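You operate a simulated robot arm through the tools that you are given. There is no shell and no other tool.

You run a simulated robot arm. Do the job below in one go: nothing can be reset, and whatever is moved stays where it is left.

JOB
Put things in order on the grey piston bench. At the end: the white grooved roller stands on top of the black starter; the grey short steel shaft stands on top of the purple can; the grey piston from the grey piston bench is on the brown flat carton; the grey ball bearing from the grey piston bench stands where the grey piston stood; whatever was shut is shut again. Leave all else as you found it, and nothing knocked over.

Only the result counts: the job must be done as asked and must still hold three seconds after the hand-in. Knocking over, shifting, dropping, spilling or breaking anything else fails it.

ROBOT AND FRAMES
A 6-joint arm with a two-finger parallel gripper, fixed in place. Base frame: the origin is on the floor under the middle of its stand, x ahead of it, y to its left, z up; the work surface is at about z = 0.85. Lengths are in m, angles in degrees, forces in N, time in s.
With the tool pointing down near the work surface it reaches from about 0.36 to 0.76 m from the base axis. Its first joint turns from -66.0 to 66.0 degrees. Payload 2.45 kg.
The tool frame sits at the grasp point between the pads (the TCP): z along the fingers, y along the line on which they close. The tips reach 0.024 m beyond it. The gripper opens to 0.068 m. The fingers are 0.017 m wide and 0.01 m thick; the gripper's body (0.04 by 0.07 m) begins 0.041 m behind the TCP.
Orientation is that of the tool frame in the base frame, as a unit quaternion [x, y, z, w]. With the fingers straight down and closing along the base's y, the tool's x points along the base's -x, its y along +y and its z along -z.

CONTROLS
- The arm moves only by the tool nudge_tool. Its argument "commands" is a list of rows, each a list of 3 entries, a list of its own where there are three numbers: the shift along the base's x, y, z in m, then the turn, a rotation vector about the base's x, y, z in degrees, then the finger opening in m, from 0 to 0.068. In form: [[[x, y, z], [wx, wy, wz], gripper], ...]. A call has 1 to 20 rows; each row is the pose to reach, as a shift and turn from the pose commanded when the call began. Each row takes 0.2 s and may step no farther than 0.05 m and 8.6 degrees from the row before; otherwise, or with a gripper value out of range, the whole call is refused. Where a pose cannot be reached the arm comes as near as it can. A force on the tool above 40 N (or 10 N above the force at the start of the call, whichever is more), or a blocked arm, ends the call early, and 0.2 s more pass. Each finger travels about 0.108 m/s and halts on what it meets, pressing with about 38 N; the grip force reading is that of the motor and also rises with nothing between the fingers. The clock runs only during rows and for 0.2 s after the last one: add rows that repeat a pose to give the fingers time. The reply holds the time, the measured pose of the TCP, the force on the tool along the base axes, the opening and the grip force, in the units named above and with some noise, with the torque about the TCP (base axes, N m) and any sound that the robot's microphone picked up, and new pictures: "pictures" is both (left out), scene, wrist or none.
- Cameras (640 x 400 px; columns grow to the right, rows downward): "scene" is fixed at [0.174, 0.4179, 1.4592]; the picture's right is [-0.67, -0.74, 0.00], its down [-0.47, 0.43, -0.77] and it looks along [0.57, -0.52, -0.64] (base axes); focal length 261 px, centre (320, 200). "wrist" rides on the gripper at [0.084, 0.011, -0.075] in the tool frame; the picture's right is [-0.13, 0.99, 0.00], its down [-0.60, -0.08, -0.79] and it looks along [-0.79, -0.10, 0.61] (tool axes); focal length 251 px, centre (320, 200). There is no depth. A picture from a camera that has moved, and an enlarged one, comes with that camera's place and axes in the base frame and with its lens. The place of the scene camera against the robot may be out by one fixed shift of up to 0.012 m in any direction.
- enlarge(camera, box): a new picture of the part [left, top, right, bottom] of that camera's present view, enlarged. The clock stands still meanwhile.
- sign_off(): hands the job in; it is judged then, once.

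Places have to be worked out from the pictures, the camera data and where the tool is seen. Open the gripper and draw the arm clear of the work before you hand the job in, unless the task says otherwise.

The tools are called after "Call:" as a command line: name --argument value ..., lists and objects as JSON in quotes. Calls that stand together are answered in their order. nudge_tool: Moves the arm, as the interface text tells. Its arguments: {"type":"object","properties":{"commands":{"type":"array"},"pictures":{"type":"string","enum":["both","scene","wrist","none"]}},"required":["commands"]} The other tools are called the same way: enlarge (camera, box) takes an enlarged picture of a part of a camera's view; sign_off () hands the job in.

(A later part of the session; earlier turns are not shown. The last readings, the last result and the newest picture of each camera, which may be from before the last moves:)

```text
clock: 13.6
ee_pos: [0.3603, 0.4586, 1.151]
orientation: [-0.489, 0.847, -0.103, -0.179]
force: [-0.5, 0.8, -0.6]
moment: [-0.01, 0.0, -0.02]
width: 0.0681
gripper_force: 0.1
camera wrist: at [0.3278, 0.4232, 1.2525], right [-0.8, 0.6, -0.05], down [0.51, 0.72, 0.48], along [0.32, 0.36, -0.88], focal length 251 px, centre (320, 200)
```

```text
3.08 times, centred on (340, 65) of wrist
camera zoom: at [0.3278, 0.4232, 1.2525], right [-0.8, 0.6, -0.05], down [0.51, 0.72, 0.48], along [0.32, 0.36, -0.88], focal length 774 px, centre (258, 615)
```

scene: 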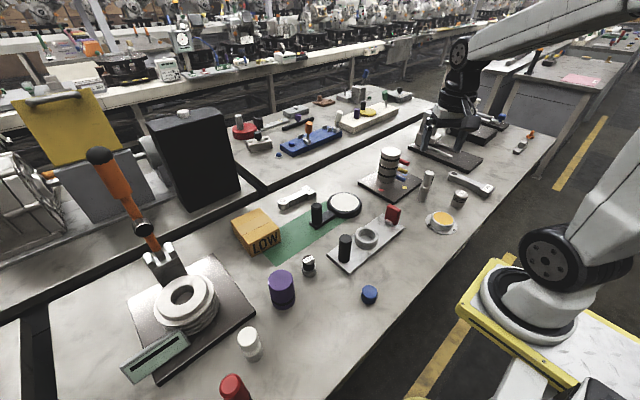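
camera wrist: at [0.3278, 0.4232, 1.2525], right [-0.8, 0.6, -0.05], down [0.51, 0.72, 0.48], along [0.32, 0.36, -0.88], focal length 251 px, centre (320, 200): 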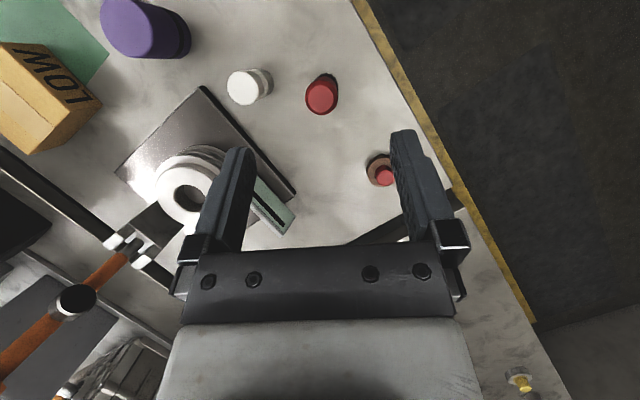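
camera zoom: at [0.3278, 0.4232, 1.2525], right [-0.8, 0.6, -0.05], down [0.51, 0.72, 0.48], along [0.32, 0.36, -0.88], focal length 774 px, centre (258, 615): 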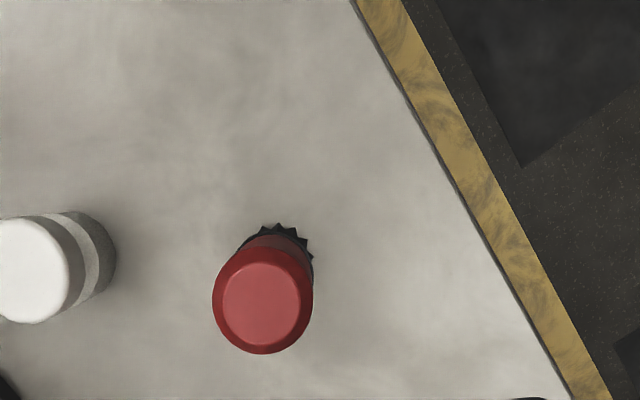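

Call:
enlarge --camera "wrist" --box '[340, 130, 440, 210]'

Call:
enlarge --camera "scene" --box '[200, 60, 440, 210]'

Call:
enlarge --camera "scene" --box '[400, 80, 500, 180]'

```text
5.00 times, centred on (390, 170) of wrist
camera zoom: at [0.3278, 0.4232, 1.2525], right [-0.8, 0.6, -0.05], down [0.51, 0.72, 0.48], along [0.32, 0.36, -0.88], focal length 1257 px, centre (-30, 350)
```

zoom: 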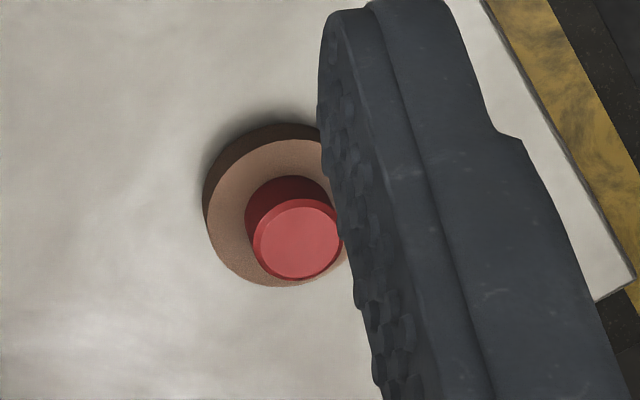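

```text
2.67 times, centred on (320, 135) of scene
camera zoom: at [0.174, 0.4179, 1.4592], right [-0.67, -0.74, 0.0], down [-0.47, 0.43, -0.77], along [0.57, -0.52, -0.64], focal length 696 px, centre (320, 373)
```

zoom: 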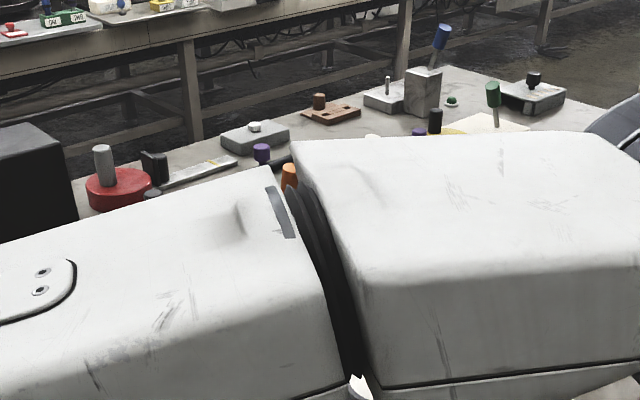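

```text
4.00 times, centred on (450, 130) of scene
camera zoom: at [0.174, 0.4179, 1.4592], right [-0.67, -0.74, 0.0], down [-0.47, 0.43, -0.77], along [0.57, -0.52, -0.64], focal length 1044 px, centre (-200, 480)
```

zoom: 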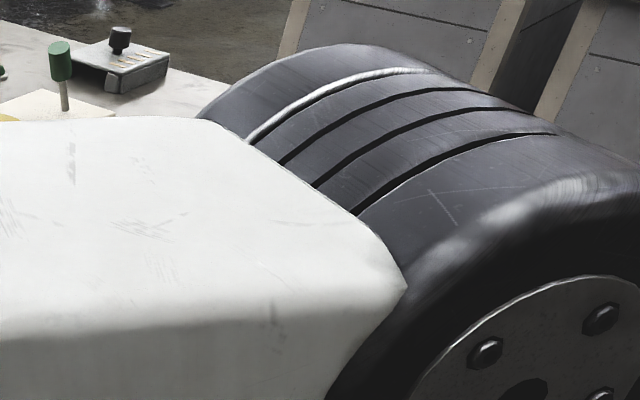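

The brown piece is just a 47 mm puck with a red knob, not a bearing. I return to the middle to look straight down on the black disc with the handle, which could be a sliding cover.

Call:
nudge_tool --commands '[[[0.0, -0.02, 0.02], [6.93, -4, 0], 0.068], [[0.0, -0.05, 0.03], [13.86, -8, 0], 0.068], [[0.0, -0.08, 0.04], [20.78, -12, 0], 0.068]]' --pictures "none"

Call:
nudge_tool --commands '[[[0.01, -0.045, 0], [0, 0, -6], 0.068], [[0.02, -0.09, 0], [0, 0, -12], 0.068], [[0.03, -0.135, 0], [0, 0, -18], 0.068], [[0.04, -0.18, 0], [0, 0, -24], 0.068], [[0.05, -0.225, 0], [0, 0, -30], 0.068], [[0.06, -0.27, 0], [0, 0, -36], 0.068], [[0.08, -0.31, 0], [0, 0, -42], 0.068], [[0.1, -0.35, 0], [0, 0, -48], 0.068], [[0.12, -0.39, 0], [0, 0, -54], 0.068], [[0.14, -0.43, 0], [0, 0, -60], 0.068], [[0.16, -0.46, -0.01], [0, 0, -60], 0.068]]' --pictures "none"

Call:
nudge_tool --commands '[[[0, 0, -0.01], [0, 8, 0], 0.068], [[0, 0, -0.03], [0, 16, 0], 0.068], [[0, 0, -0.05], [0, 24, 0], 0.068], [[0, 0, -0.07], [0, 32, 0], 0.068], [[0, 0, -0.09], [0, 40, 0], 0.068], [[0, 0, -0.12], [0, 40, 0], 0.068], [[0, 0, -0.12], [0, 40, 0], 0.068]]' --pictures "both"

```text
clock: 14.4
ee_pos: [0.3595, 0.3778, 1.1909]
orientation: [-0.5, 0.866, 0.001, 0.002]
force: [0.7, -0.5, 0.5]
moment: [0.07, -0.01, -0.02]
width: 0.068
gripper_force: 0.0
```

```text
clock: 16.8
ee_pos: [0.5198, -0.0821, 1.1803]
orientation: [0.001, 1.0, 0.0, 0.0]
force: [0.5, -0.4, -0.5]
moment: [0.01, -0.01, 0.03]
width: 0.068
gripper_force: 0.0
```

```text
clock: 18.4
ee_pos: [0.5194, -0.0811, 1.0612]
orientation: [0.0, 0.94, 0.0, -0.341]
force: [-0.2, 0.3, -1.4]
moment: [0.01, 0.01, -0.03]
width: 0.0681
gripper_force: 0.1
camera wrist: at [0.5042, -0.0687, 1.1716], right [0.1, 0.99, -0.08], down [0.97, -0.08, 0.22], along [0.21, -0.1, -0.97], focal length 251 px, centre (320, 200)
```

scene: 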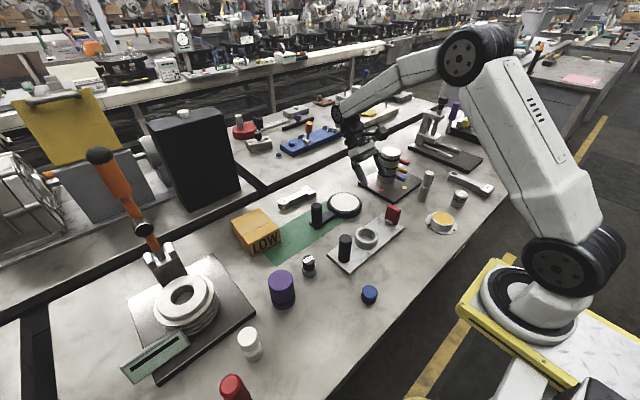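
wrist: 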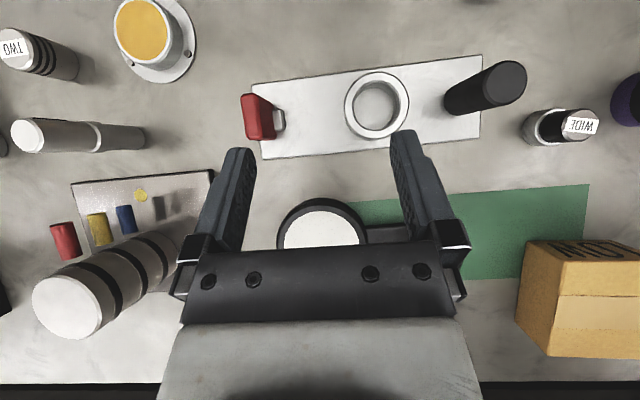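

From above, the green strip runs from the black disc along its handle to the carton, like the run of a sliding cover. I zoom in on it before touching anything.

Call:
enlarge --camera "scene" --box '[300, 180, 370, 240]'

Call:
enlarge --camera "wrist" --box '[240, 140, 440, 260]'

Call:
enlarge --camera "wrist" --box '[220, 40, 540, 170]'

Call:
enlarge --camera "wrist" --box '[0, 0, 230, 180]'

Call:
enlarge --camera "wrist" --box '[500, 60, 640, 370]'

```text
6.67 times, centred on (335, 210) of scene
camera zoom: at [0.174, 0.4179, 1.4592], right [-0.67, -0.74, 0.0], down [-0.47, 0.43, -0.77], along [0.57, -0.52, -0.64], focal length 1740 px, centre (220, 133)
```

zoom: 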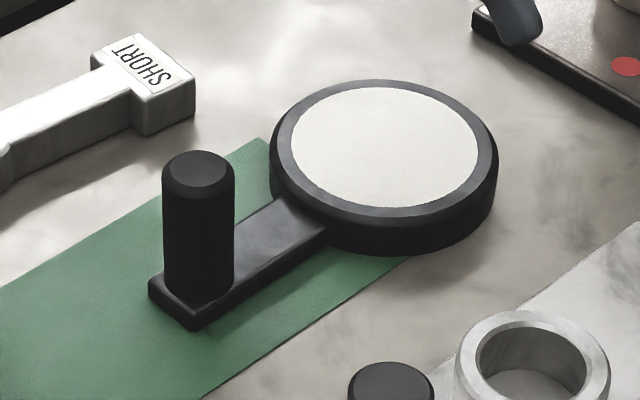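

```text
3.20 times, centred on (340, 200) of wrist
camera zoom: at [0.5042, -0.0687, 1.1716], right [0.1, 0.99, -0.08], down [0.97, -0.08, 0.22], along [0.21, -0.1, -0.97], focal length 805 px, centre (256, 200)
```

zoom: 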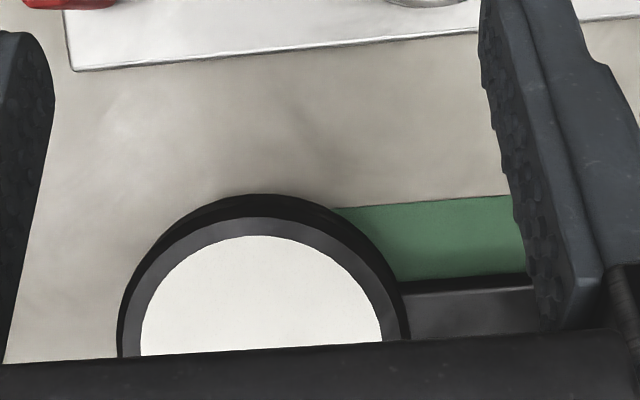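

```text
2.00 times, centred on (380, 105) of wrist
camera zoom: at [0.5042, -0.0687, 1.1716], right [0.1, 0.99, -0.08], down [0.97, -0.08, 0.22], along [0.21, -0.1, -0.97], focal length 503 px, centre (200, 390)
```

zoom: 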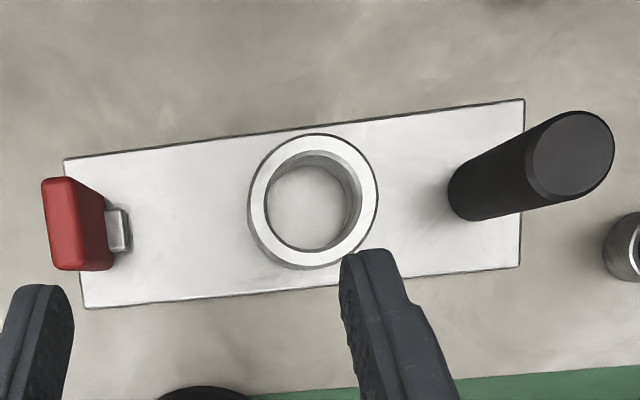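

```text
2.22 times, centred on (115, 90) of wrist
camera zoom: at [0.5042, -0.0687, 1.1716], right [0.1, 0.99, -0.08], down [0.97, -0.08, 0.22], along [0.21, -0.1, -0.97], focal length 559 px, centre (776, 444)
```

zoom: 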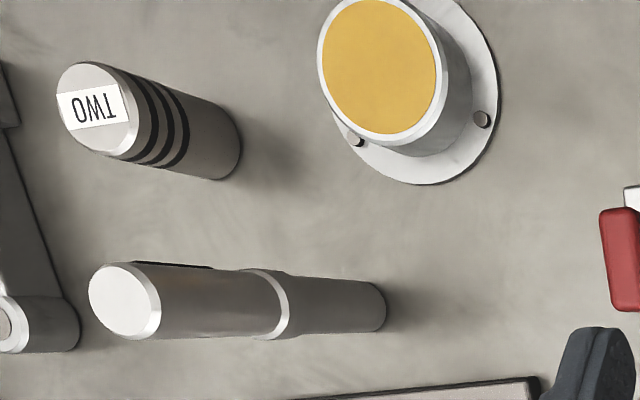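

```text
1.29 times, centred on (570, 215) of wrist
camera zoom: at [0.5042, -0.0687, 1.1716], right [0.1, 0.99, -0.08], down [0.97, -0.08, 0.22], along [0.21, -0.1, -0.97], focal length 324 px, centre (-3, 181)
```

zoom: 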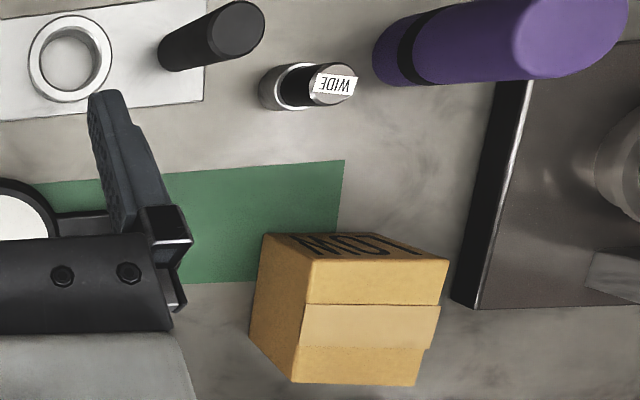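

The strip is exactly as wide as the disc and runs to y≈0.22, so I take the disc with the handle post to be a sliding cover, with the carton overlapping the end of its run. I move the camera to see the post and disc without the fingers in the way, so I can measure them.

Call:
nudge_tool --commands '[[[-0.02, 0.04, 0.0], [0, 0, 0], 0.068], [[-0.04, 0.08, 0.0], [0, 0, 0], 0.068], [[-0.04, 0.1, 0.0], [0, 0, 0], 0.068], [[-0.04, 0.1, 0.0], [0, 0, 0], 0.068]]' --pictures "wrist"

Call:
enlarge --camera "wrist" --box '[220, 120, 440, 260]'

```text
clock: 19.4
ee_pos: [0.4791, 0.0207, 1.0615]
orientation: [0.0, 0.94, 0.0, -0.341]
force: [-1.0, -0.3, -0.4]
moment: [-0.01, -0.01, 0.01]
width: 0.0681
gripper_force: 0.1
camera wrist: at [0.4635, 0.0314, 1.1725], right [0.1, 0.99, -0.08], down [0.97, -0.08, 0.22], along [0.21, -0.1, -0.97], focal length 251 px, centre (320, 200)
```

wrist: 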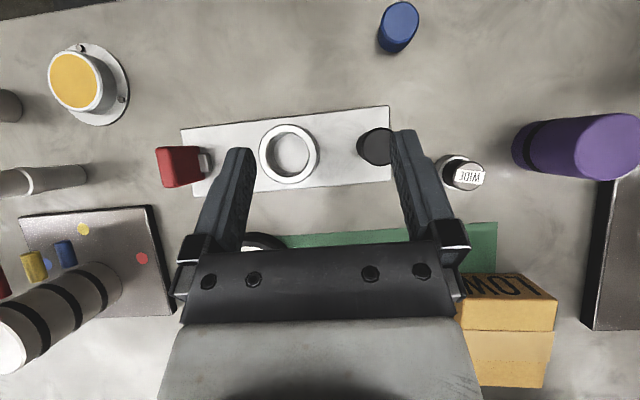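

```text
2.86 times, centred on (330, 190) of wrist
camera zoom: at [0.4635, 0.0314, 1.1725], right [0.1, 0.99, -0.08], down [0.97, -0.08, 0.22], along [0.21, -0.1, -0.97], focal length 718 px, centre (291, 229)
```

zoom: 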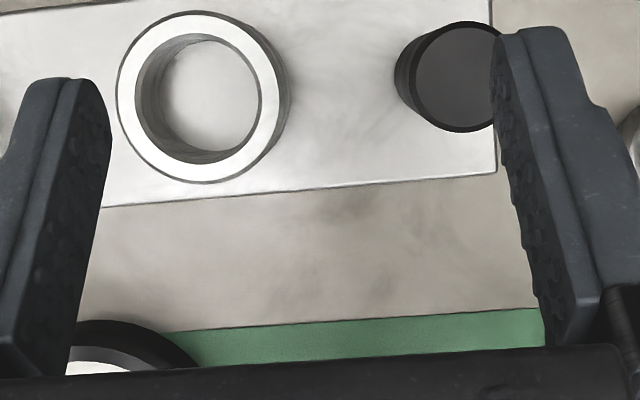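

The gripper body blocks the post now; I level the tool so the camera looks forward at it between the fingers.

Call:
nudge_tool --commands '[[[-0.005, 0.0, 0.0], [0, -8, 0], 0.068], [[-0.01, 0.0, 0.0], [0, -16, 0], 0.068], [[-0.015, 0.0, 0.0], [0, -24, 0], 0.068], [[-0.02, 0.0, 0.0], [0, -32, 0], 0.068], [[-0.03, 0.0, 0.0], [0, -40, 0], 0.068], [[-0.03, 0.0, 0.0], [0, -40, 0], 0.068]]' --pictures "wrist"

Call:
enlarge --camera "wrist" --box '[220, 120, 440, 260]'

```text
clock: 20.8
ee_pos: [0.4482, 0.0187, 1.0613]
orientation: [0.0, 1.0, -0.001, 0.002]
force: [-0.1, 0.2, 0.7]
moment: [0.0, -0.02, 0.0]
width: 0.0677
gripper_force: 0.1
camera wrist: at [0.3655, 0.0304, 1.135], right [0.13, 0.99, 0.0], down [0.6, -0.08, 0.8], along [0.79, -0.1, -0.61], focal length 251 px, centre (320, 200)
```

wrist: 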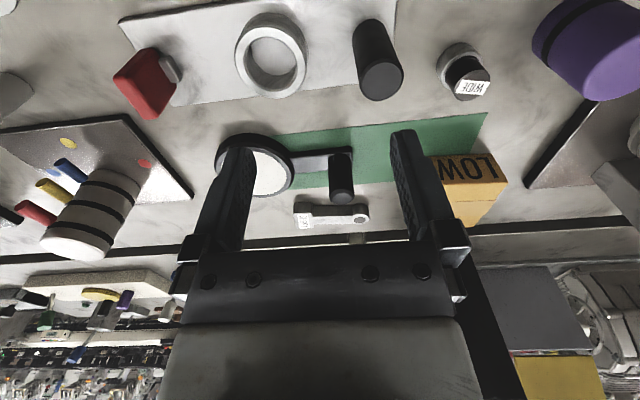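

```text
2.86 times, centred on (330, 190) of wrist
camera zoom: at [0.3655, 0.0304, 1.135], right [0.13, 0.99, 0.0], down [0.6, -0.08, 0.8], along [0.79, -0.1, -0.61], focal length 718 px, centre (291, 229)
```

zoom: 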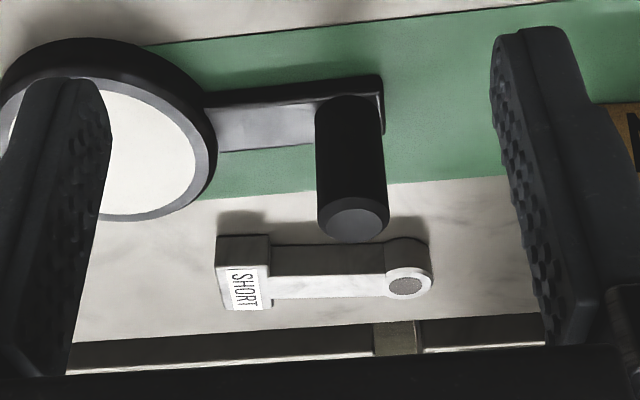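

The post measures about (0.624, 0.027), 32 mm thick, top near z 0.93; the scene camera seems off by about (−4, +9) mm relative to the wrist camera. I move above the post with open fingers to test whether the cover slides.

Call:
nudge_tool --commands '[[[0.04, 0.002, 0.0], [0, 0, 0], 0.068], [[0.08, 0.004, 0.0], [0, 0, 0], 0.068], [[0.12, 0.006, -0.01], [0, 0, 0], 0.068], [[0.16, 0.008, -0.03], [0, 0, 0], 0.068], [[0.1755, 0.008, -0.06], [0, 0, 0], 0.068], [[0.1755, 0.008, -0.06], [0, 0, 0], 0.068]]' --pictures "both"

Call:
enlarge --camera "scene" --box '[280, 150, 380, 240]'

```text
clock: 22.2
ee_pos: [0.6252, 0.0273, 1.0019]
orientation: [0.0, 1.0, 0.0, 0.001]
force: [-1.0, 0.4, 0.3]
moment: [0.03, 0.02, 0.0]
width: 0.0678
gripper_force: 0.0
camera wrist: at [0.5416, 0.038, 1.0752], right [0.13, 0.99, 0.0], down [0.6, -0.08, 0.79], along [0.79, -0.1, -0.61], focal length 251 px, centre (320, 200)
```

scene: 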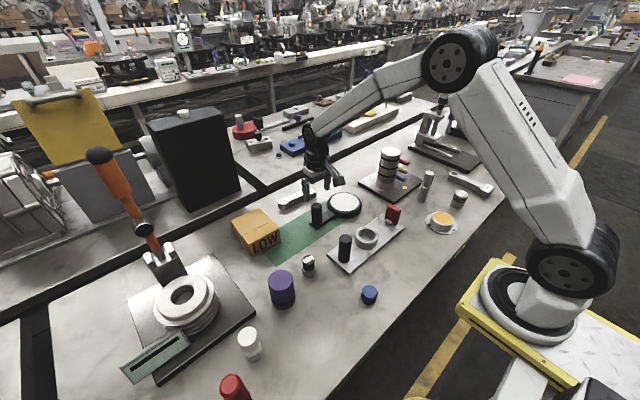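
wrist: 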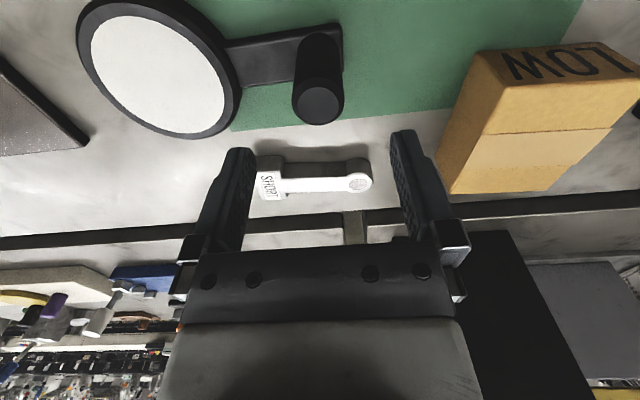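

```text
4.44 times, centred on (330, 195) of scene
camera zoom: at [0.174, 0.4179, 1.4592], right [-0.67, -0.74, 0.0], down [-0.47, 0.43, -0.77], along [0.57, -0.52, -0.64], focal length 1160 px, centre (276, 222)
```

zoom: 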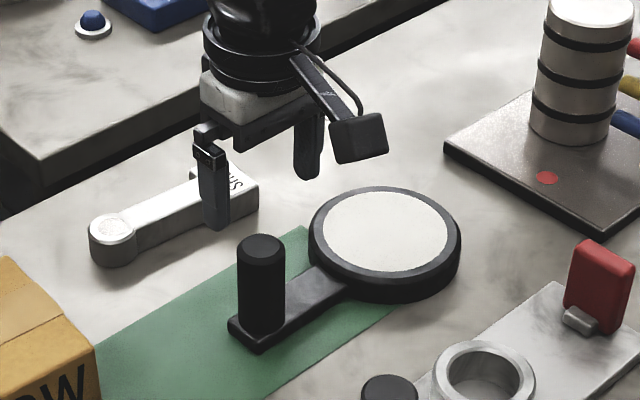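

The post is centred between the fingers (x≈0.624, y≈0.027). I descend around it and close, without pulling yet.

Call:
nudge_tool --commands '[[[-0.001, 0.0, -0.03], [0, 0, 0], 0.068], [[-0.001, 0.0, -0.06], [0, 0, 0], 0.068], [[-0.001, 0.0, -0.09], [0, 0, 0], 0.068], [[-0.001, 0.0, -0.094], [0, 0, 0], 0.068]]' --pictures "scene"

Call:
enlarge --camera "scene" --box '[280, 150, 380, 240]'

```text
clock: 23.2
ee_pos: [0.6231, 0.0278, 0.9077]
orientation: [0.0, 1.0, 0.0, 0.002]
force: [-0.3, 0.2, 0.0]
moment: [-0.02, -0.01, 0.02]
width: 0.0679
gripper_force: 0.0
```

scene: 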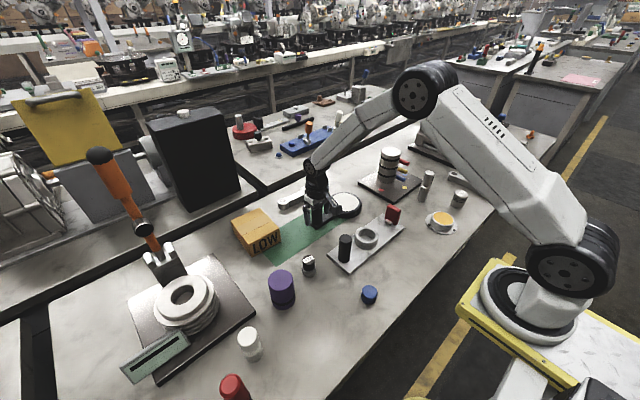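

```text
4.44 times, centred on (330, 195) of scene
camera zoom: at [0.174, 0.4179, 1.4592], right [-0.67, -0.74, 0.0], down [-0.47, 0.43, -0.77], along [0.57, -0.52, -0.64], focal length 1160 px, centre (276, 222)
```

zoom: 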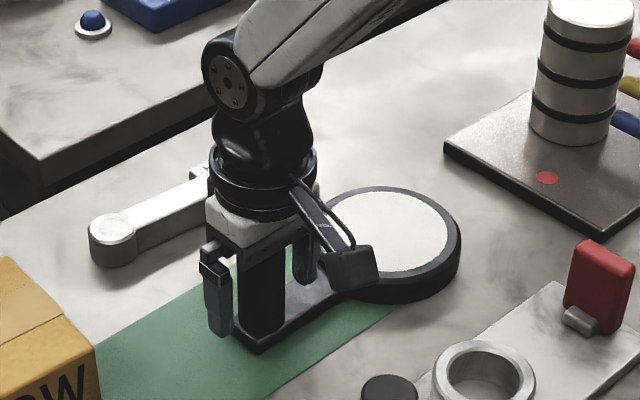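

The post stands cleanly between the fingers. I close on it and read the width and forces.

Call:
nudge_tool --commands '[[[0, 0, 0], [0, 0, 0], 0.02], [[0, 0, 0], [0, 0, 0], 0.02], [[0, 0, 0], [0, 0, 0], 0.02]]' --pictures "none"

```text
clock: 24.0
ee_pos: [0.623, 0.0287, 0.9074]
orientation: [0.001, 1.0, 0.0, 0.0]
force: [0.7, 1.1, 0.0]
moment: [0.1, -0.01, 0.03]
width: 0.0329
gripper_force: 38.1
```

It is gripped at 33 mm. I now pull very gently along the strip (+y) by 10 mm to see if it slides.

Call:
nudge_tool --commands '[[[0, 0.003, 0], [0, 0, 0], 0.02], [[0, 0.006, 0], [0, 0, 0], 0.02], [[0, 0.01, 0], [0, 0, 0], 0.02]]' --pictures "scene"

Call:
enlarge --camera "scene" --box '[280, 150, 380, 240]'

```text
clock: 24.8
ee_pos: [0.6233, 0.0372, 0.9072]
orientation: [0.0, 1.0, 0.0, 0.002]
force: [0.6, -2.5, 2.7]
moment: [-0.7, 0.17, -0.01]
width: 0.0332
gripper_force: 38.2
```

scene: 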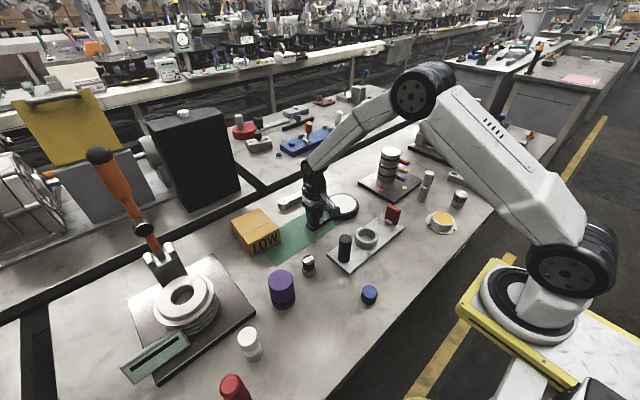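

```text
4.44 times, centred on (330, 195) of scene
camera zoom: at [0.1739, 0.4179, 1.4592], right [-0.67, -0.74, 0.0], down [-0.47, 0.43, -0.77], along [0.57, -0.52, -0.64], focal length 1160 px, centre (276, 222)
```

zoom: 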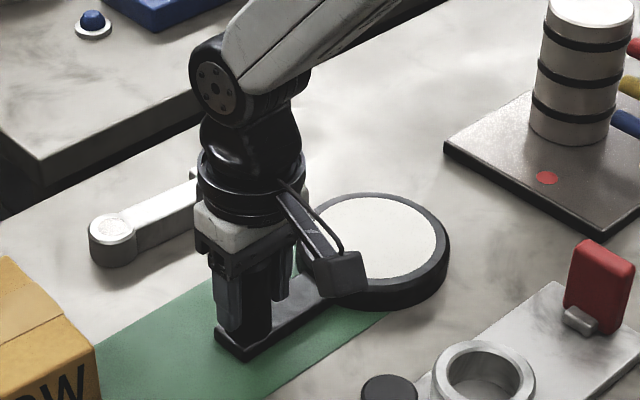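

It slides easily (2.5 N). I slide it farther to see what lies under the disc.

Call:
nudge_tool --commands '[[[0, 0.01, 0], [0, 0, 0], 0.02], [[0, 0.02, 0], [0, 0, 0], 0.02], [[0, 0.03, 0], [0, 0, 0], 0.02], [[0, 0.04, 0], [0, 0, 0], 0.02], [[0, 0.05, 0], [0, 0, 0], 0.02]]' --pictures "scene"

Call:
enlarge --camera "scene" --box '[280, 150, 380, 240]'

```text
clock: 26.0
ee_pos: [0.6235, 0.0879, 0.9069]
orientation: [0.0, 1.0, 0.0, 0.002]
force: [0.2, -1.9, 3.4]
moment: [-0.67, -0.08, 0.03]
width: 0.0332
gripper_force: 38.1
```

scene: 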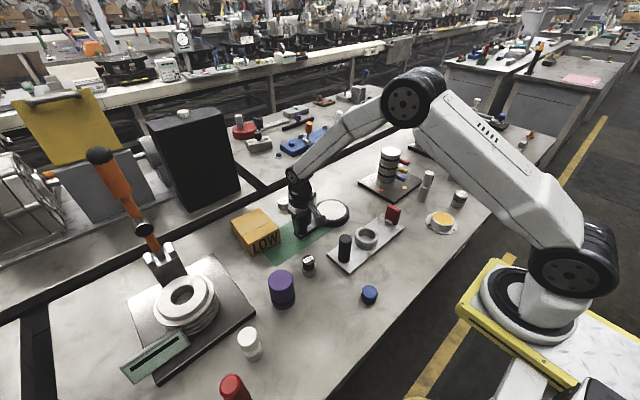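

```text
4.44 times, centred on (330, 195) of scene
camera zoom: at [0.1739, 0.4179, 1.4592], right [-0.67, -0.74, 0.0], down [-0.47, 0.43, -0.77], along [0.57, -0.52, -0.64], focal length 1160 px, centre (276, 222)
```

zoom: 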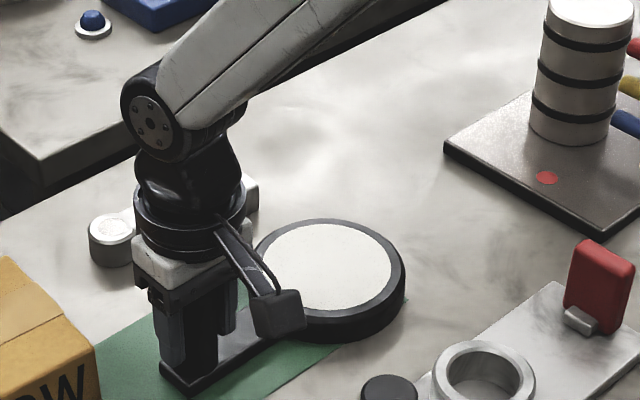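

Half the original footprint is exposed and looks plain, but there is a small dark edge at the disc's rim. I zoom there.

Call:
enlarge --camera "scene" --box '[330, 195, 400, 235]'

Call:
enlarge --camera "wrist" --box '[0, 0, 320, 200]'

```text
9.14 times, centred on (365, 215) of scene
camera zoom: at [0.1739, 0.4179, 1.4592], right [-0.67, -0.74, 0.0], down [-0.47, 0.43, -0.77], along [0.57, -0.52, -0.64], focal length 2386 px, centre (-91, 63)
```

zoom: 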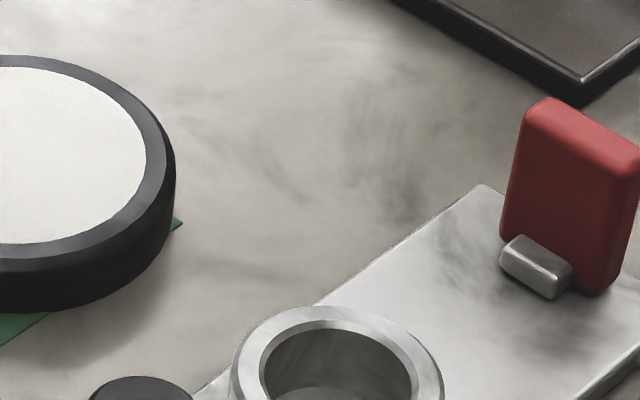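

```text
2.00 times, centred on (160, 100) of wrist
camera zoom: at [0.5404, 0.0988, 0.9812], right [0.13, 0.99, 0.0], down [0.6, -0.08, 0.79], along [0.79, -0.1, -0.61], focal length 503 px, centre (640, 400)
```

zoom: 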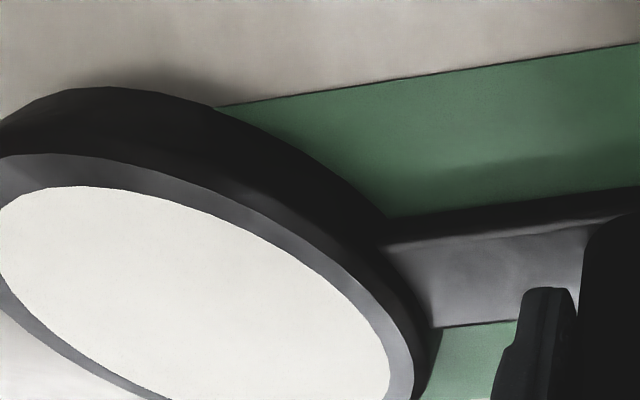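

Only the strip's corner shows there; no well yet. I slide it another 40 mm (still short of the carton) so that nearly all of the original footprint is uncovered.

Call:
nudge_tool --commands '[[[0, 0.01, 0], [0, 0, 0], 0.02], [[0, 0.02, 0], [0, 0, 0], 0.02], [[0, 0.03, 0], [0, 0, 0], 0.02], [[0, 0.038, 0], [0, 0, 0], 0.02], [[0, 0.038, 0], [0, 0, 0], 0.02]]' --pictures "both"

Call:
enlarge --camera "scene" --box '[280, 170, 400, 260]'

Call:
enlarge --camera "wrist" --box '[0, 0, 320, 200]'

```text
clock: 27.2
ee_pos: [0.6237, 0.1252, 0.9089]
orientation: [0.0, 1.0, -0.001, 0.001]
force: [-0.4, -0.8, 1.0]
moment: [-0.31, -0.13, -0.07]
width: 0.0331
gripper_force: 38.2
camera wrist: at [0.5405, 0.1363, 0.9814], right [0.13, 0.99, 0.0], down [0.6, -0.08, 0.79], along [0.79, -0.1, -0.61], focal length 251 px, centre (320, 200)
```

scene: 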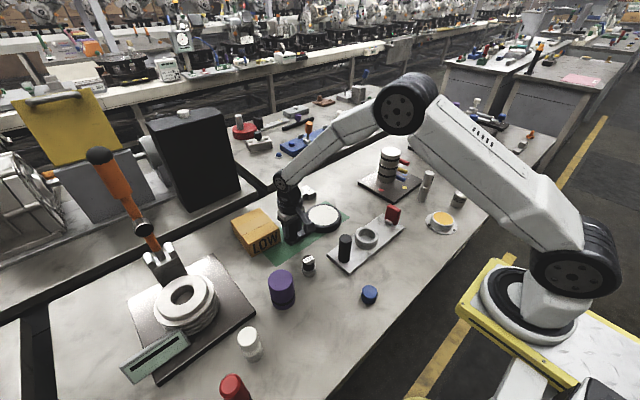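
wrist: 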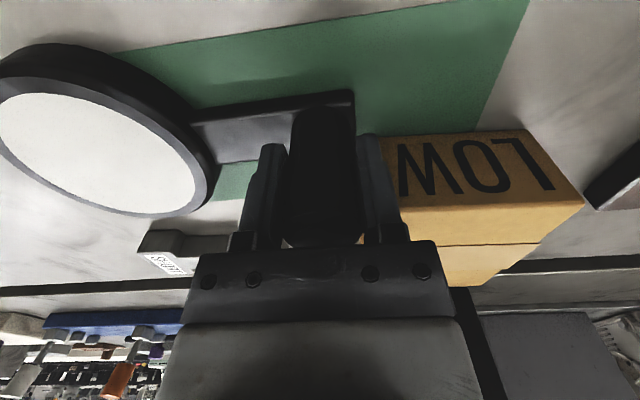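

```text
4.44 times, centred on (340, 215) of scene
camera zoom: at [0.174, 0.4179, 1.4592], right [-0.67, -0.74, 0.0], down [-0.47, 0.43, -0.77], along [0.57, -0.52, -0.64], focal length 1160 px, centre (231, 133)
```

zoom: 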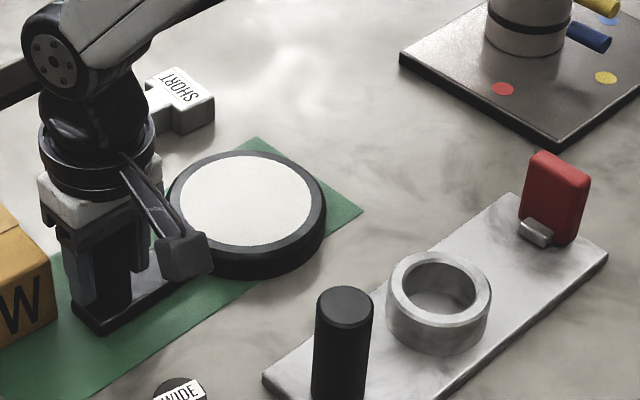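

```text
2.00 times, centred on (160, 100) of wrist
camera zoom: at [0.5405, 0.1363, 0.9814], right [0.13, 0.99, 0.0], down [0.6, -0.08, 0.79], along [0.79, -0.1, -0.61], focal length 503 px, centre (640, 400)
```

zoom: 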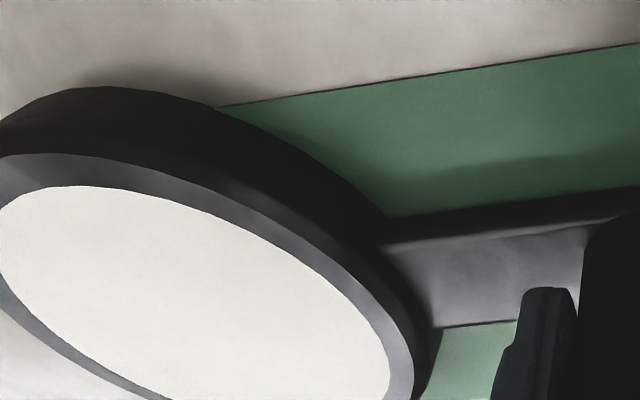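

There is nothing under it: the green strip is just a mat and the black disc is a loose item. I slide it back by exactly the same 98 mm to where it was.

Call:
nudge_tool --commands '[[[0, -0.01, 0], [0, 0, 0], 0.02], [[0, -0.02, 0], [0, 0, 0], 0.02], [[0, -0.03, 0], [0, 0, 0], 0.02], [[0, -0.04, 0], [0, 0, 0], 0.02], [[0, -0.05, 0], [0, 0, 0], 0.02], [[0, -0.06, 0], [0, 0, 0], 0.02], [[0, -0.07, 0], [0, 0, 0], 0.02], [[0, -0.08, 0], [0, 0, 0], 0.02], [[0, -0.09, 0], [0, 0, 0], 0.02], [[0, -0.098, 0], [0, 0, 0], 0.02], [[0, -0.098, 0], [0, 0, 0], 0.02]]' --pictures "scene"

Call:
enlarge --camera "scene" --box '[280, 150, 380, 240]'

```text
clock: 29.6
ee_pos: [0.6228, 0.0275, 0.9066]
orientation: [0.0, 1.0, 0.001, 0.001]
force: [0.2, 3.2, 5.7]
moment: [-0.65, 0.04, -0.01]
width: 0.0332
gripper_force: 38.5
```

scene: 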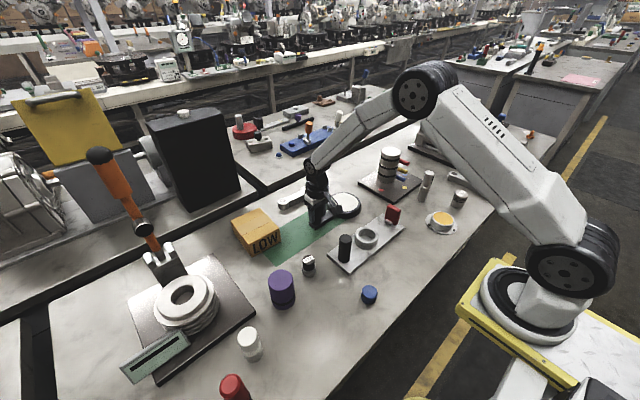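

```text
4.44 times, centred on (330, 195) of scene
camera zoom: at [0.1739, 0.418, 1.4592], right [-0.67, -0.74, 0.0], down [-0.47, 0.43, -0.77], along [0.57, -0.52, -0.64], focal length 1160 px, centre (276, 222)
```

zoom: 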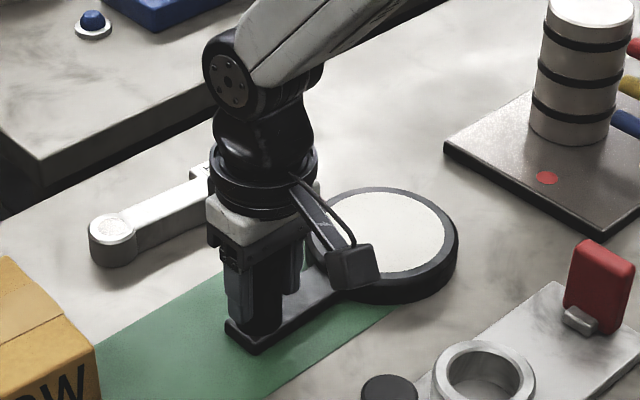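

It is back within a millimetre or two; I nudge it 1.5 mm further back to match the first picture, release it, and rise straight up.

Call:
nudge_tool --commands '[[[0, -0.0015, 0], [0, 0, 0], 0.02], [[0, -0.0015, 0.0], [0, 0, 0], 0.068], [[0, -0.0015, 0.0], [0, 0, 0], 0.068], [[0, -0.0015, 0.03], [0, 0, 0], 0.068], [[0, -0.0015, 0.07], [0, 0, 0], 0.068], [[0, -0.0015, 0.11], [0, 0, 0], 0.068], [[0, -0.0015, 0.16], [0, 0, 0], 0.068], [[0, -0.0015, 0.2], [0, 0, 0], 0.068]]' --pictures "scene"

Call:
enlarge --camera "scene" --box '[300, 180, 370, 240]'

Call:
enlarge --camera "scene" --box '[350, 130, 420, 200]'

```text
clock: 31.4
ee_pos: [0.622, 0.0269, 1.1076]
orientation: [0.001, 1.0, 0.0, 0.001]
force: [0.1, 0.0, -0.8]
moment: [0.02, -0.02, -0.02]
width: 0.0679
gripper_force: 0.0
```

scene: 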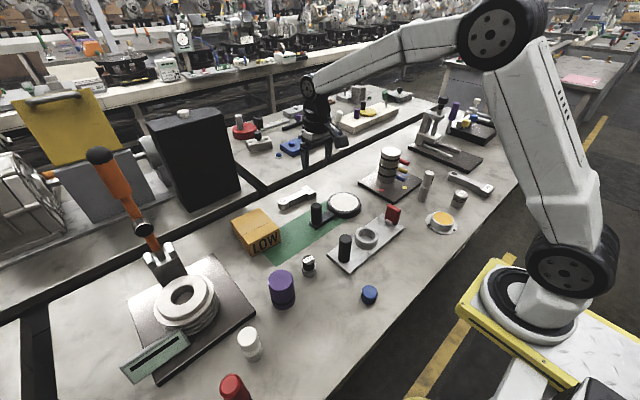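

```text
6.67 times, centred on (335, 210) of scene
camera zoom: at [0.174, 0.4179, 1.4592], right [-0.67, -0.74, 0.0], down [-0.47, 0.43, -0.77], along [0.57, -0.52, -0.64], focal length 1740 px, centre (220, 133)
```

zoom: 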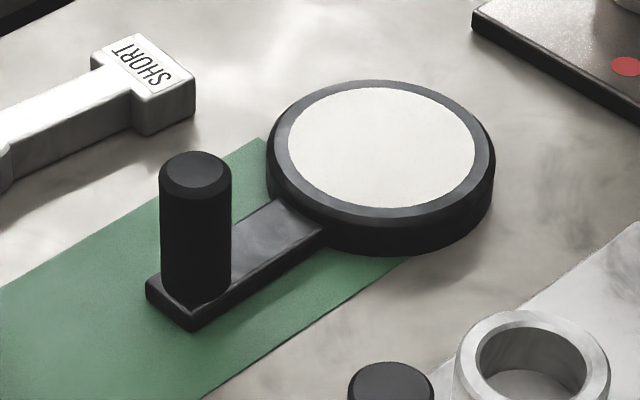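

```text
5.71 times, centred on (385, 165) of scene
camera zoom: at [0.174, 0.4179, 1.4592], right [-0.67, -0.74, 0.0], down [-0.47, 0.43, -0.77], along [0.57, -0.52, -0.64], focal length 1491 px, centre (-51, 400)
```

zoom: 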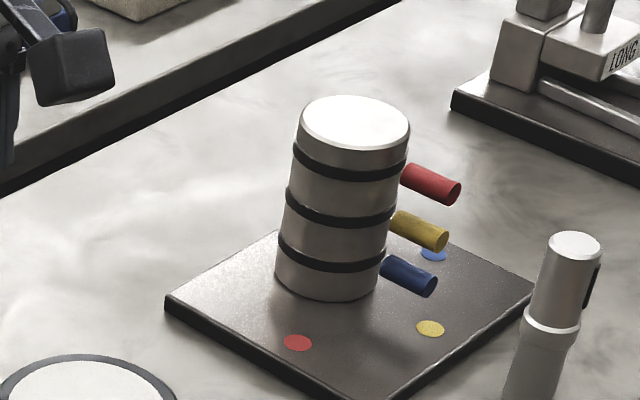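

The disc is back within about 2 mm. Next I look into the bore of the big grooved wheel, at the press on the left, and at the orange flanged item again.

Call:
enlarge --camera "scene" --box '[145, 255, 225, 335]'

Call:
enlarge --camera "scene" --box '[80, 130, 200, 280]'

Call:
enlarge --camera "scene" --box '[415, 195, 475, 245]'

Call:
enlarge --camera "scene" --box '[110, 320, 200, 390]'

```text
5.00 times, centred on (185, 295) of scene
camera zoom: at [0.174, 0.4179, 1.4592], right [-0.67, -0.74, 0.0], down [-0.47, 0.43, -0.77], along [0.57, -0.52, -0.64], focal length 1305 px, centre (995, -275)
```

zoom: 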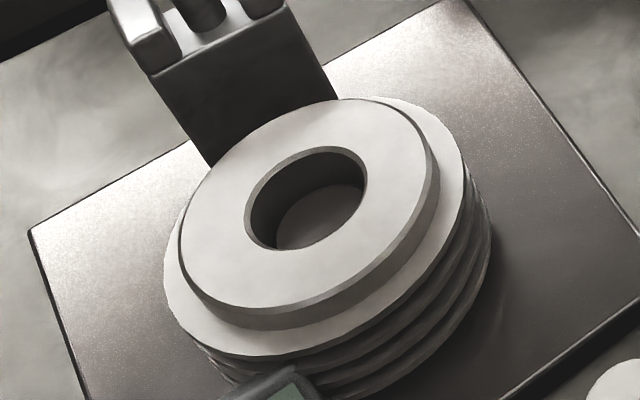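

```text
2.67 times, centred on (140, 205) of scene
camera zoom: at [0.174, 0.4179, 1.4592], right [-0.67, -0.74, 0.0], down [-0.47, 0.43, -0.77], along [0.57, -0.52, -0.64], focal length 696 px, centre (800, 187)
```

zoom: 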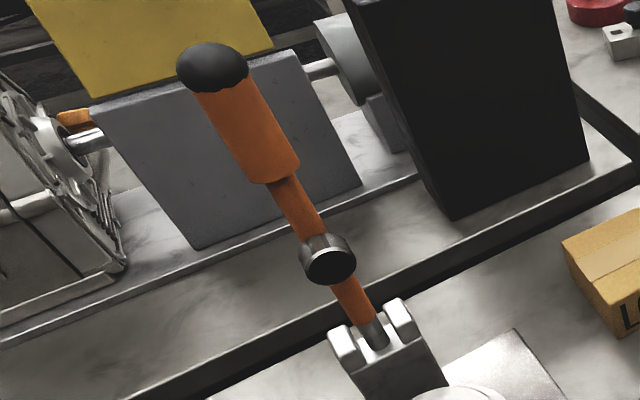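

```text
8.00 times, centred on (445, 220) of scene
camera zoom: at [0.174, 0.4179, 1.4592], right [-0.67, -0.74, 0.0], down [-0.47, 0.43, -0.77], along [0.57, -0.52, -0.64], focal length 2088 px, centre (-680, 40)
```

zoom: 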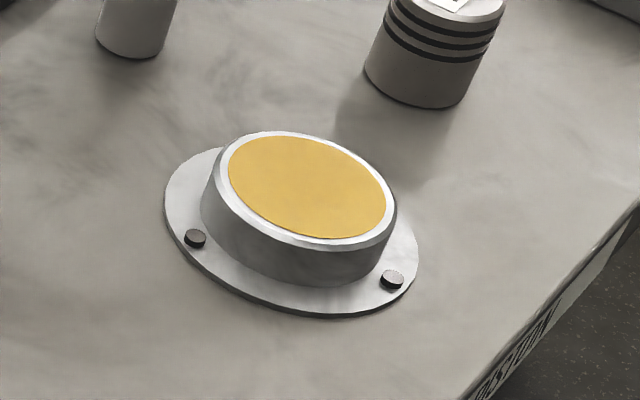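

```text
5.71 times, centred on (155, 355) of scene
camera zoom: at [0.174, 0.4179, 1.4592], right [-0.67, -0.74, 0.0], down [-0.47, 0.43, -0.77], along [0.57, -0.52, -0.64], focal length 1491 px, centre (1263, -686)
```

zoom: 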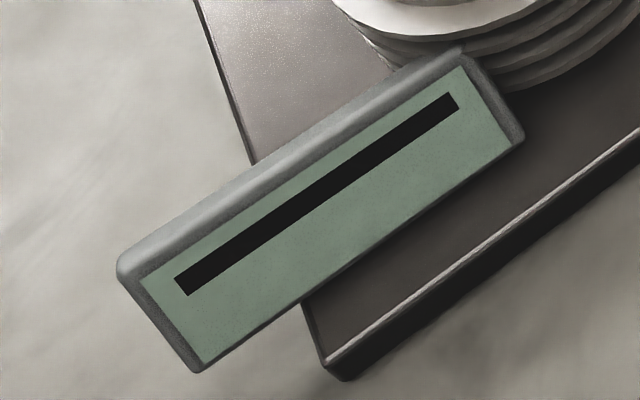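

There is a sign on the bench's front edge reading "...PISTON..."; I zoom on it since it may define the bench.

Call:
enlarge --camera "scene" --box '[430, 215, 500, 265]'

Call:
enlarge --camera "scene" --box '[320, 250, 460, 400]'

Call:
enlarge --camera "scene" --box '[430, 40, 640, 180]'

```text
8.00 times, centred on (465, 240) of scene
camera zoom: at [0.174, 0.4179, 1.4592], right [-0.67, -0.74, 0.0], down [-0.47, 0.43, -0.77], along [0.57, -0.52, -0.64], focal length 2088 px, centre (-840, -120)
```

zoom: 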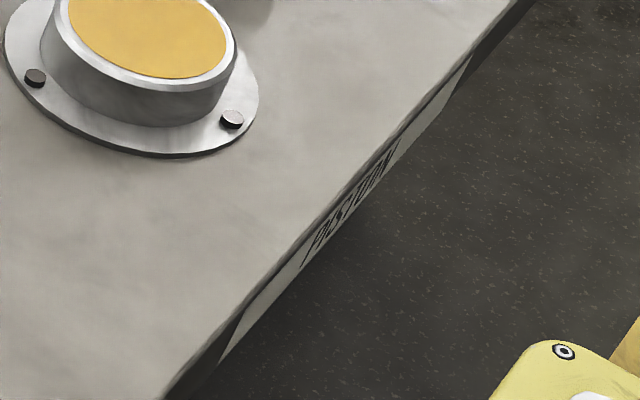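

```text
2.67 times, centred on (390, 325) of scene
camera zoom: at [0.174, 0.4179, 1.4592], right [-0.67, -0.74, 0.0], down [-0.47, 0.43, -0.77], along [0.57, -0.52, -0.64], focal length 696 px, centre (133, -133)
```

zoom: 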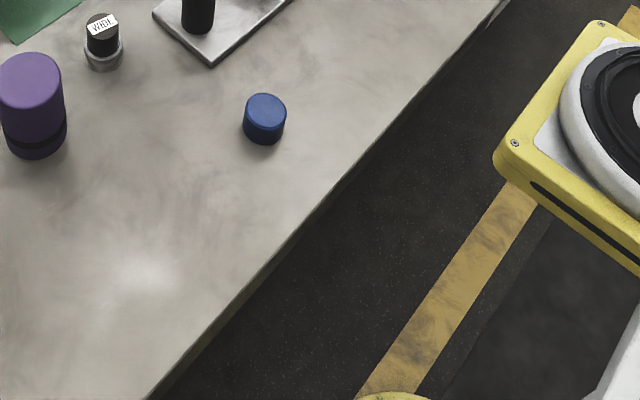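

```text
2.86 times, centred on (535, 110) of scene
camera zoom: at [0.174, 0.4179, 1.4592], right [-0.67, -0.74, 0.0], down [-0.47, 0.43, -0.77], along [0.57, -0.52, -0.64], focal length 746 px, centre (-294, 457)
```

zoom: 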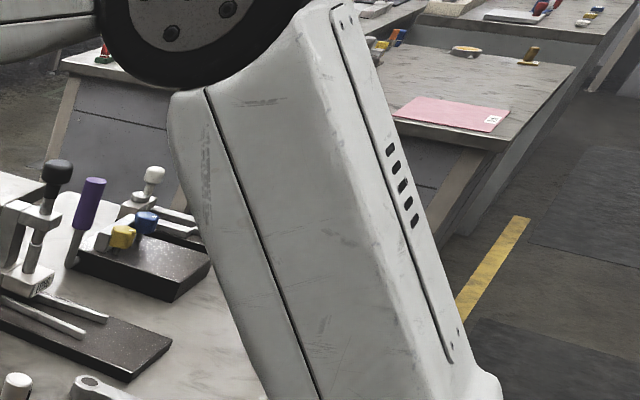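

The bench sign reads PISTON, so this bench is the "grey piston bench". The neighbouring bench on the left carries a similar plate gadget with a ring and a label, so I go back left and look at it for comparison.

Call:
nudge_tool --commands '[[[-0.04, 0.03, 0.03], [0, 0, 0], 0.068], [[-0.08, 0.06, 0.06], [0, 0, 0], 0.068], [[-0.12, 0.09, 0.09], [0, 0, 0], 0.068], [[-0.16, 0.12, 0.11], [0, 0, 0], 0.068], [[-0.19, 0.16, 0.13], [0, 0, 0], 0.068], [[-0.21, 0.205, 0.13], [0, 0, 0], 0.068], [[-0.23, 0.25, 0.13], [0, 0, 0], 0.068], [[-0.25, 0.295, 0.13], [0, 0, 0], 0.068], [[-0.26, 0.34, 0.13], [0, 0, 0], 0.068]]' --pictures "none"

Call:
nudge_tool --commands '[[[0, 0.02, 0], [0, 8, 0], 0.068], [[0, 0.04, 0], [0, 16, 0], 0.068], [[0, 0.06, 0], [0, 16, 8], 0.068], [[0, 0.07, 0], [0, 16, 16], 0.068], [[0, 0.07, 0], [0, 16, 16], 0.068]]' --pictures "wrist"

Call:
enlarge --camera "wrist" --box '[440, 40, 640, 240]'

```text
refused: row 1 steps farther than a row can; nothing moved
```

```text
clock: 32.6
ee_pos: [0.6245, 0.0951, 1.107]
orientation: [-0.14, 0.981, 0.0, -0.138]
force: [-0.3, 0.3, 0.2]
moment: [-0.03, -0.02, 0.01]
width: 0.0681
gripper_force: 0.1
camera wrist: at [0.5647, 0.0863, 1.2013], right [-0.15, 0.99, 0.0], down [0.79, 0.12, 0.6], along [0.59, 0.09, -0.8], focal length 251 px, centre (320, 200)
```

wrist: 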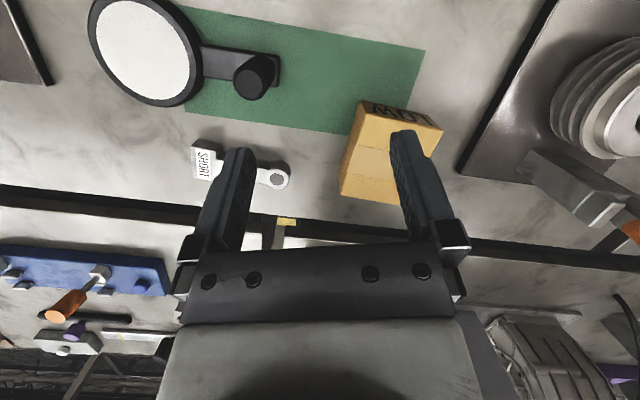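

```text
2.00 times, centred on (540, 140) of wrist
camera zoom: at [0.5647, 0.0863, 1.2013], right [-0.15, 0.99, 0.0], down [0.79, 0.12, 0.6], along [0.59, 0.09, -0.8], focal length 503 px, centre (-120, 320)
```

zoom: 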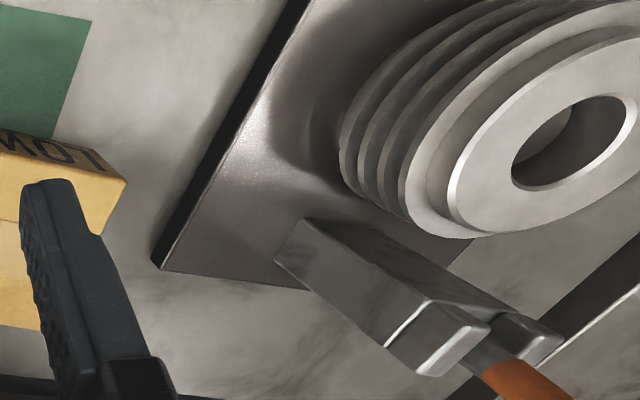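

The first move was refused for step size; the arm only turned. I undo the turn and then move left in smaller steps, also zooming on the small yellow sign in the gap.

Call:
enlarge --camera "wrist" --box '[250, 190, 330, 250]'

Call:
nudge_tool --commands '[[[-0.02, 0.0, 0.02], [0, -5.6, -5.6], 0.068], [[-0.04, 0.0, 0.04], [0, -11.2, -11.2], 0.068], [[-0.06, 0.0, 0.06], [0, -16, -16], 0.068], [[-0.09, 0.03, 0.08], [0, -16, -16], 0.068], [[-0.12, 0.06, 0.09], [0, -16, -16], 0.068], [[-0.15, 0.09, 0.1], [0, -16, -16], 0.068], [[-0.18, 0.12, 0.11], [0, -16, -16], 0.068], [[-0.21, 0.155, 0.11], [0, -16, -16], 0.068], [[-0.23, 0.19, 0.11], [0, -16, -16], 0.068], [[-0.25, 0.23, 0.11], [0, -16, -16], 0.068], [[-0.26, 0.27, 0.11], [0, -16, -16], 0.068], [[-0.26, 0.31, 0.11], [0, -16, -16], 0.068]]' --pictures "none"

```text
6.67 times, centred on (290, 220) of wrist
camera zoom: at [0.5647, 0.0863, 1.2013], right [-0.15, 0.99, 0.0], down [0.79, 0.12, 0.6], along [0.59, 0.09, -0.8], focal length 1676 px, centre (520, 67)
```

zoom: 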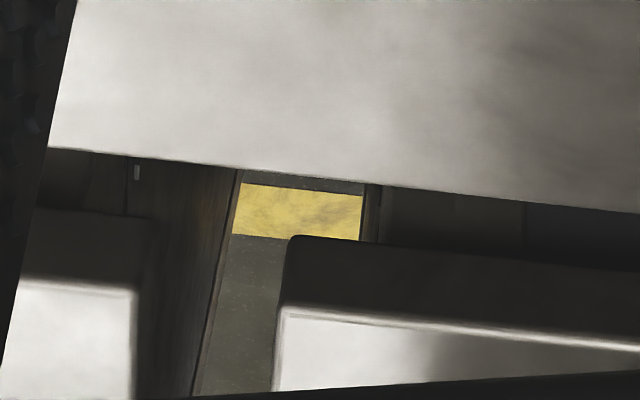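

```text
clock: 35.2
ee_pos: [0.3634, 0.4046, 1.2156]
orientation: [0.0, 1.0, 0.0, 0.001]
force: [0.7, 0.1, -0.2]
moment: [0.01, -0.03, 0.0]
width: 0.0679
gripper_force: 0.1
```

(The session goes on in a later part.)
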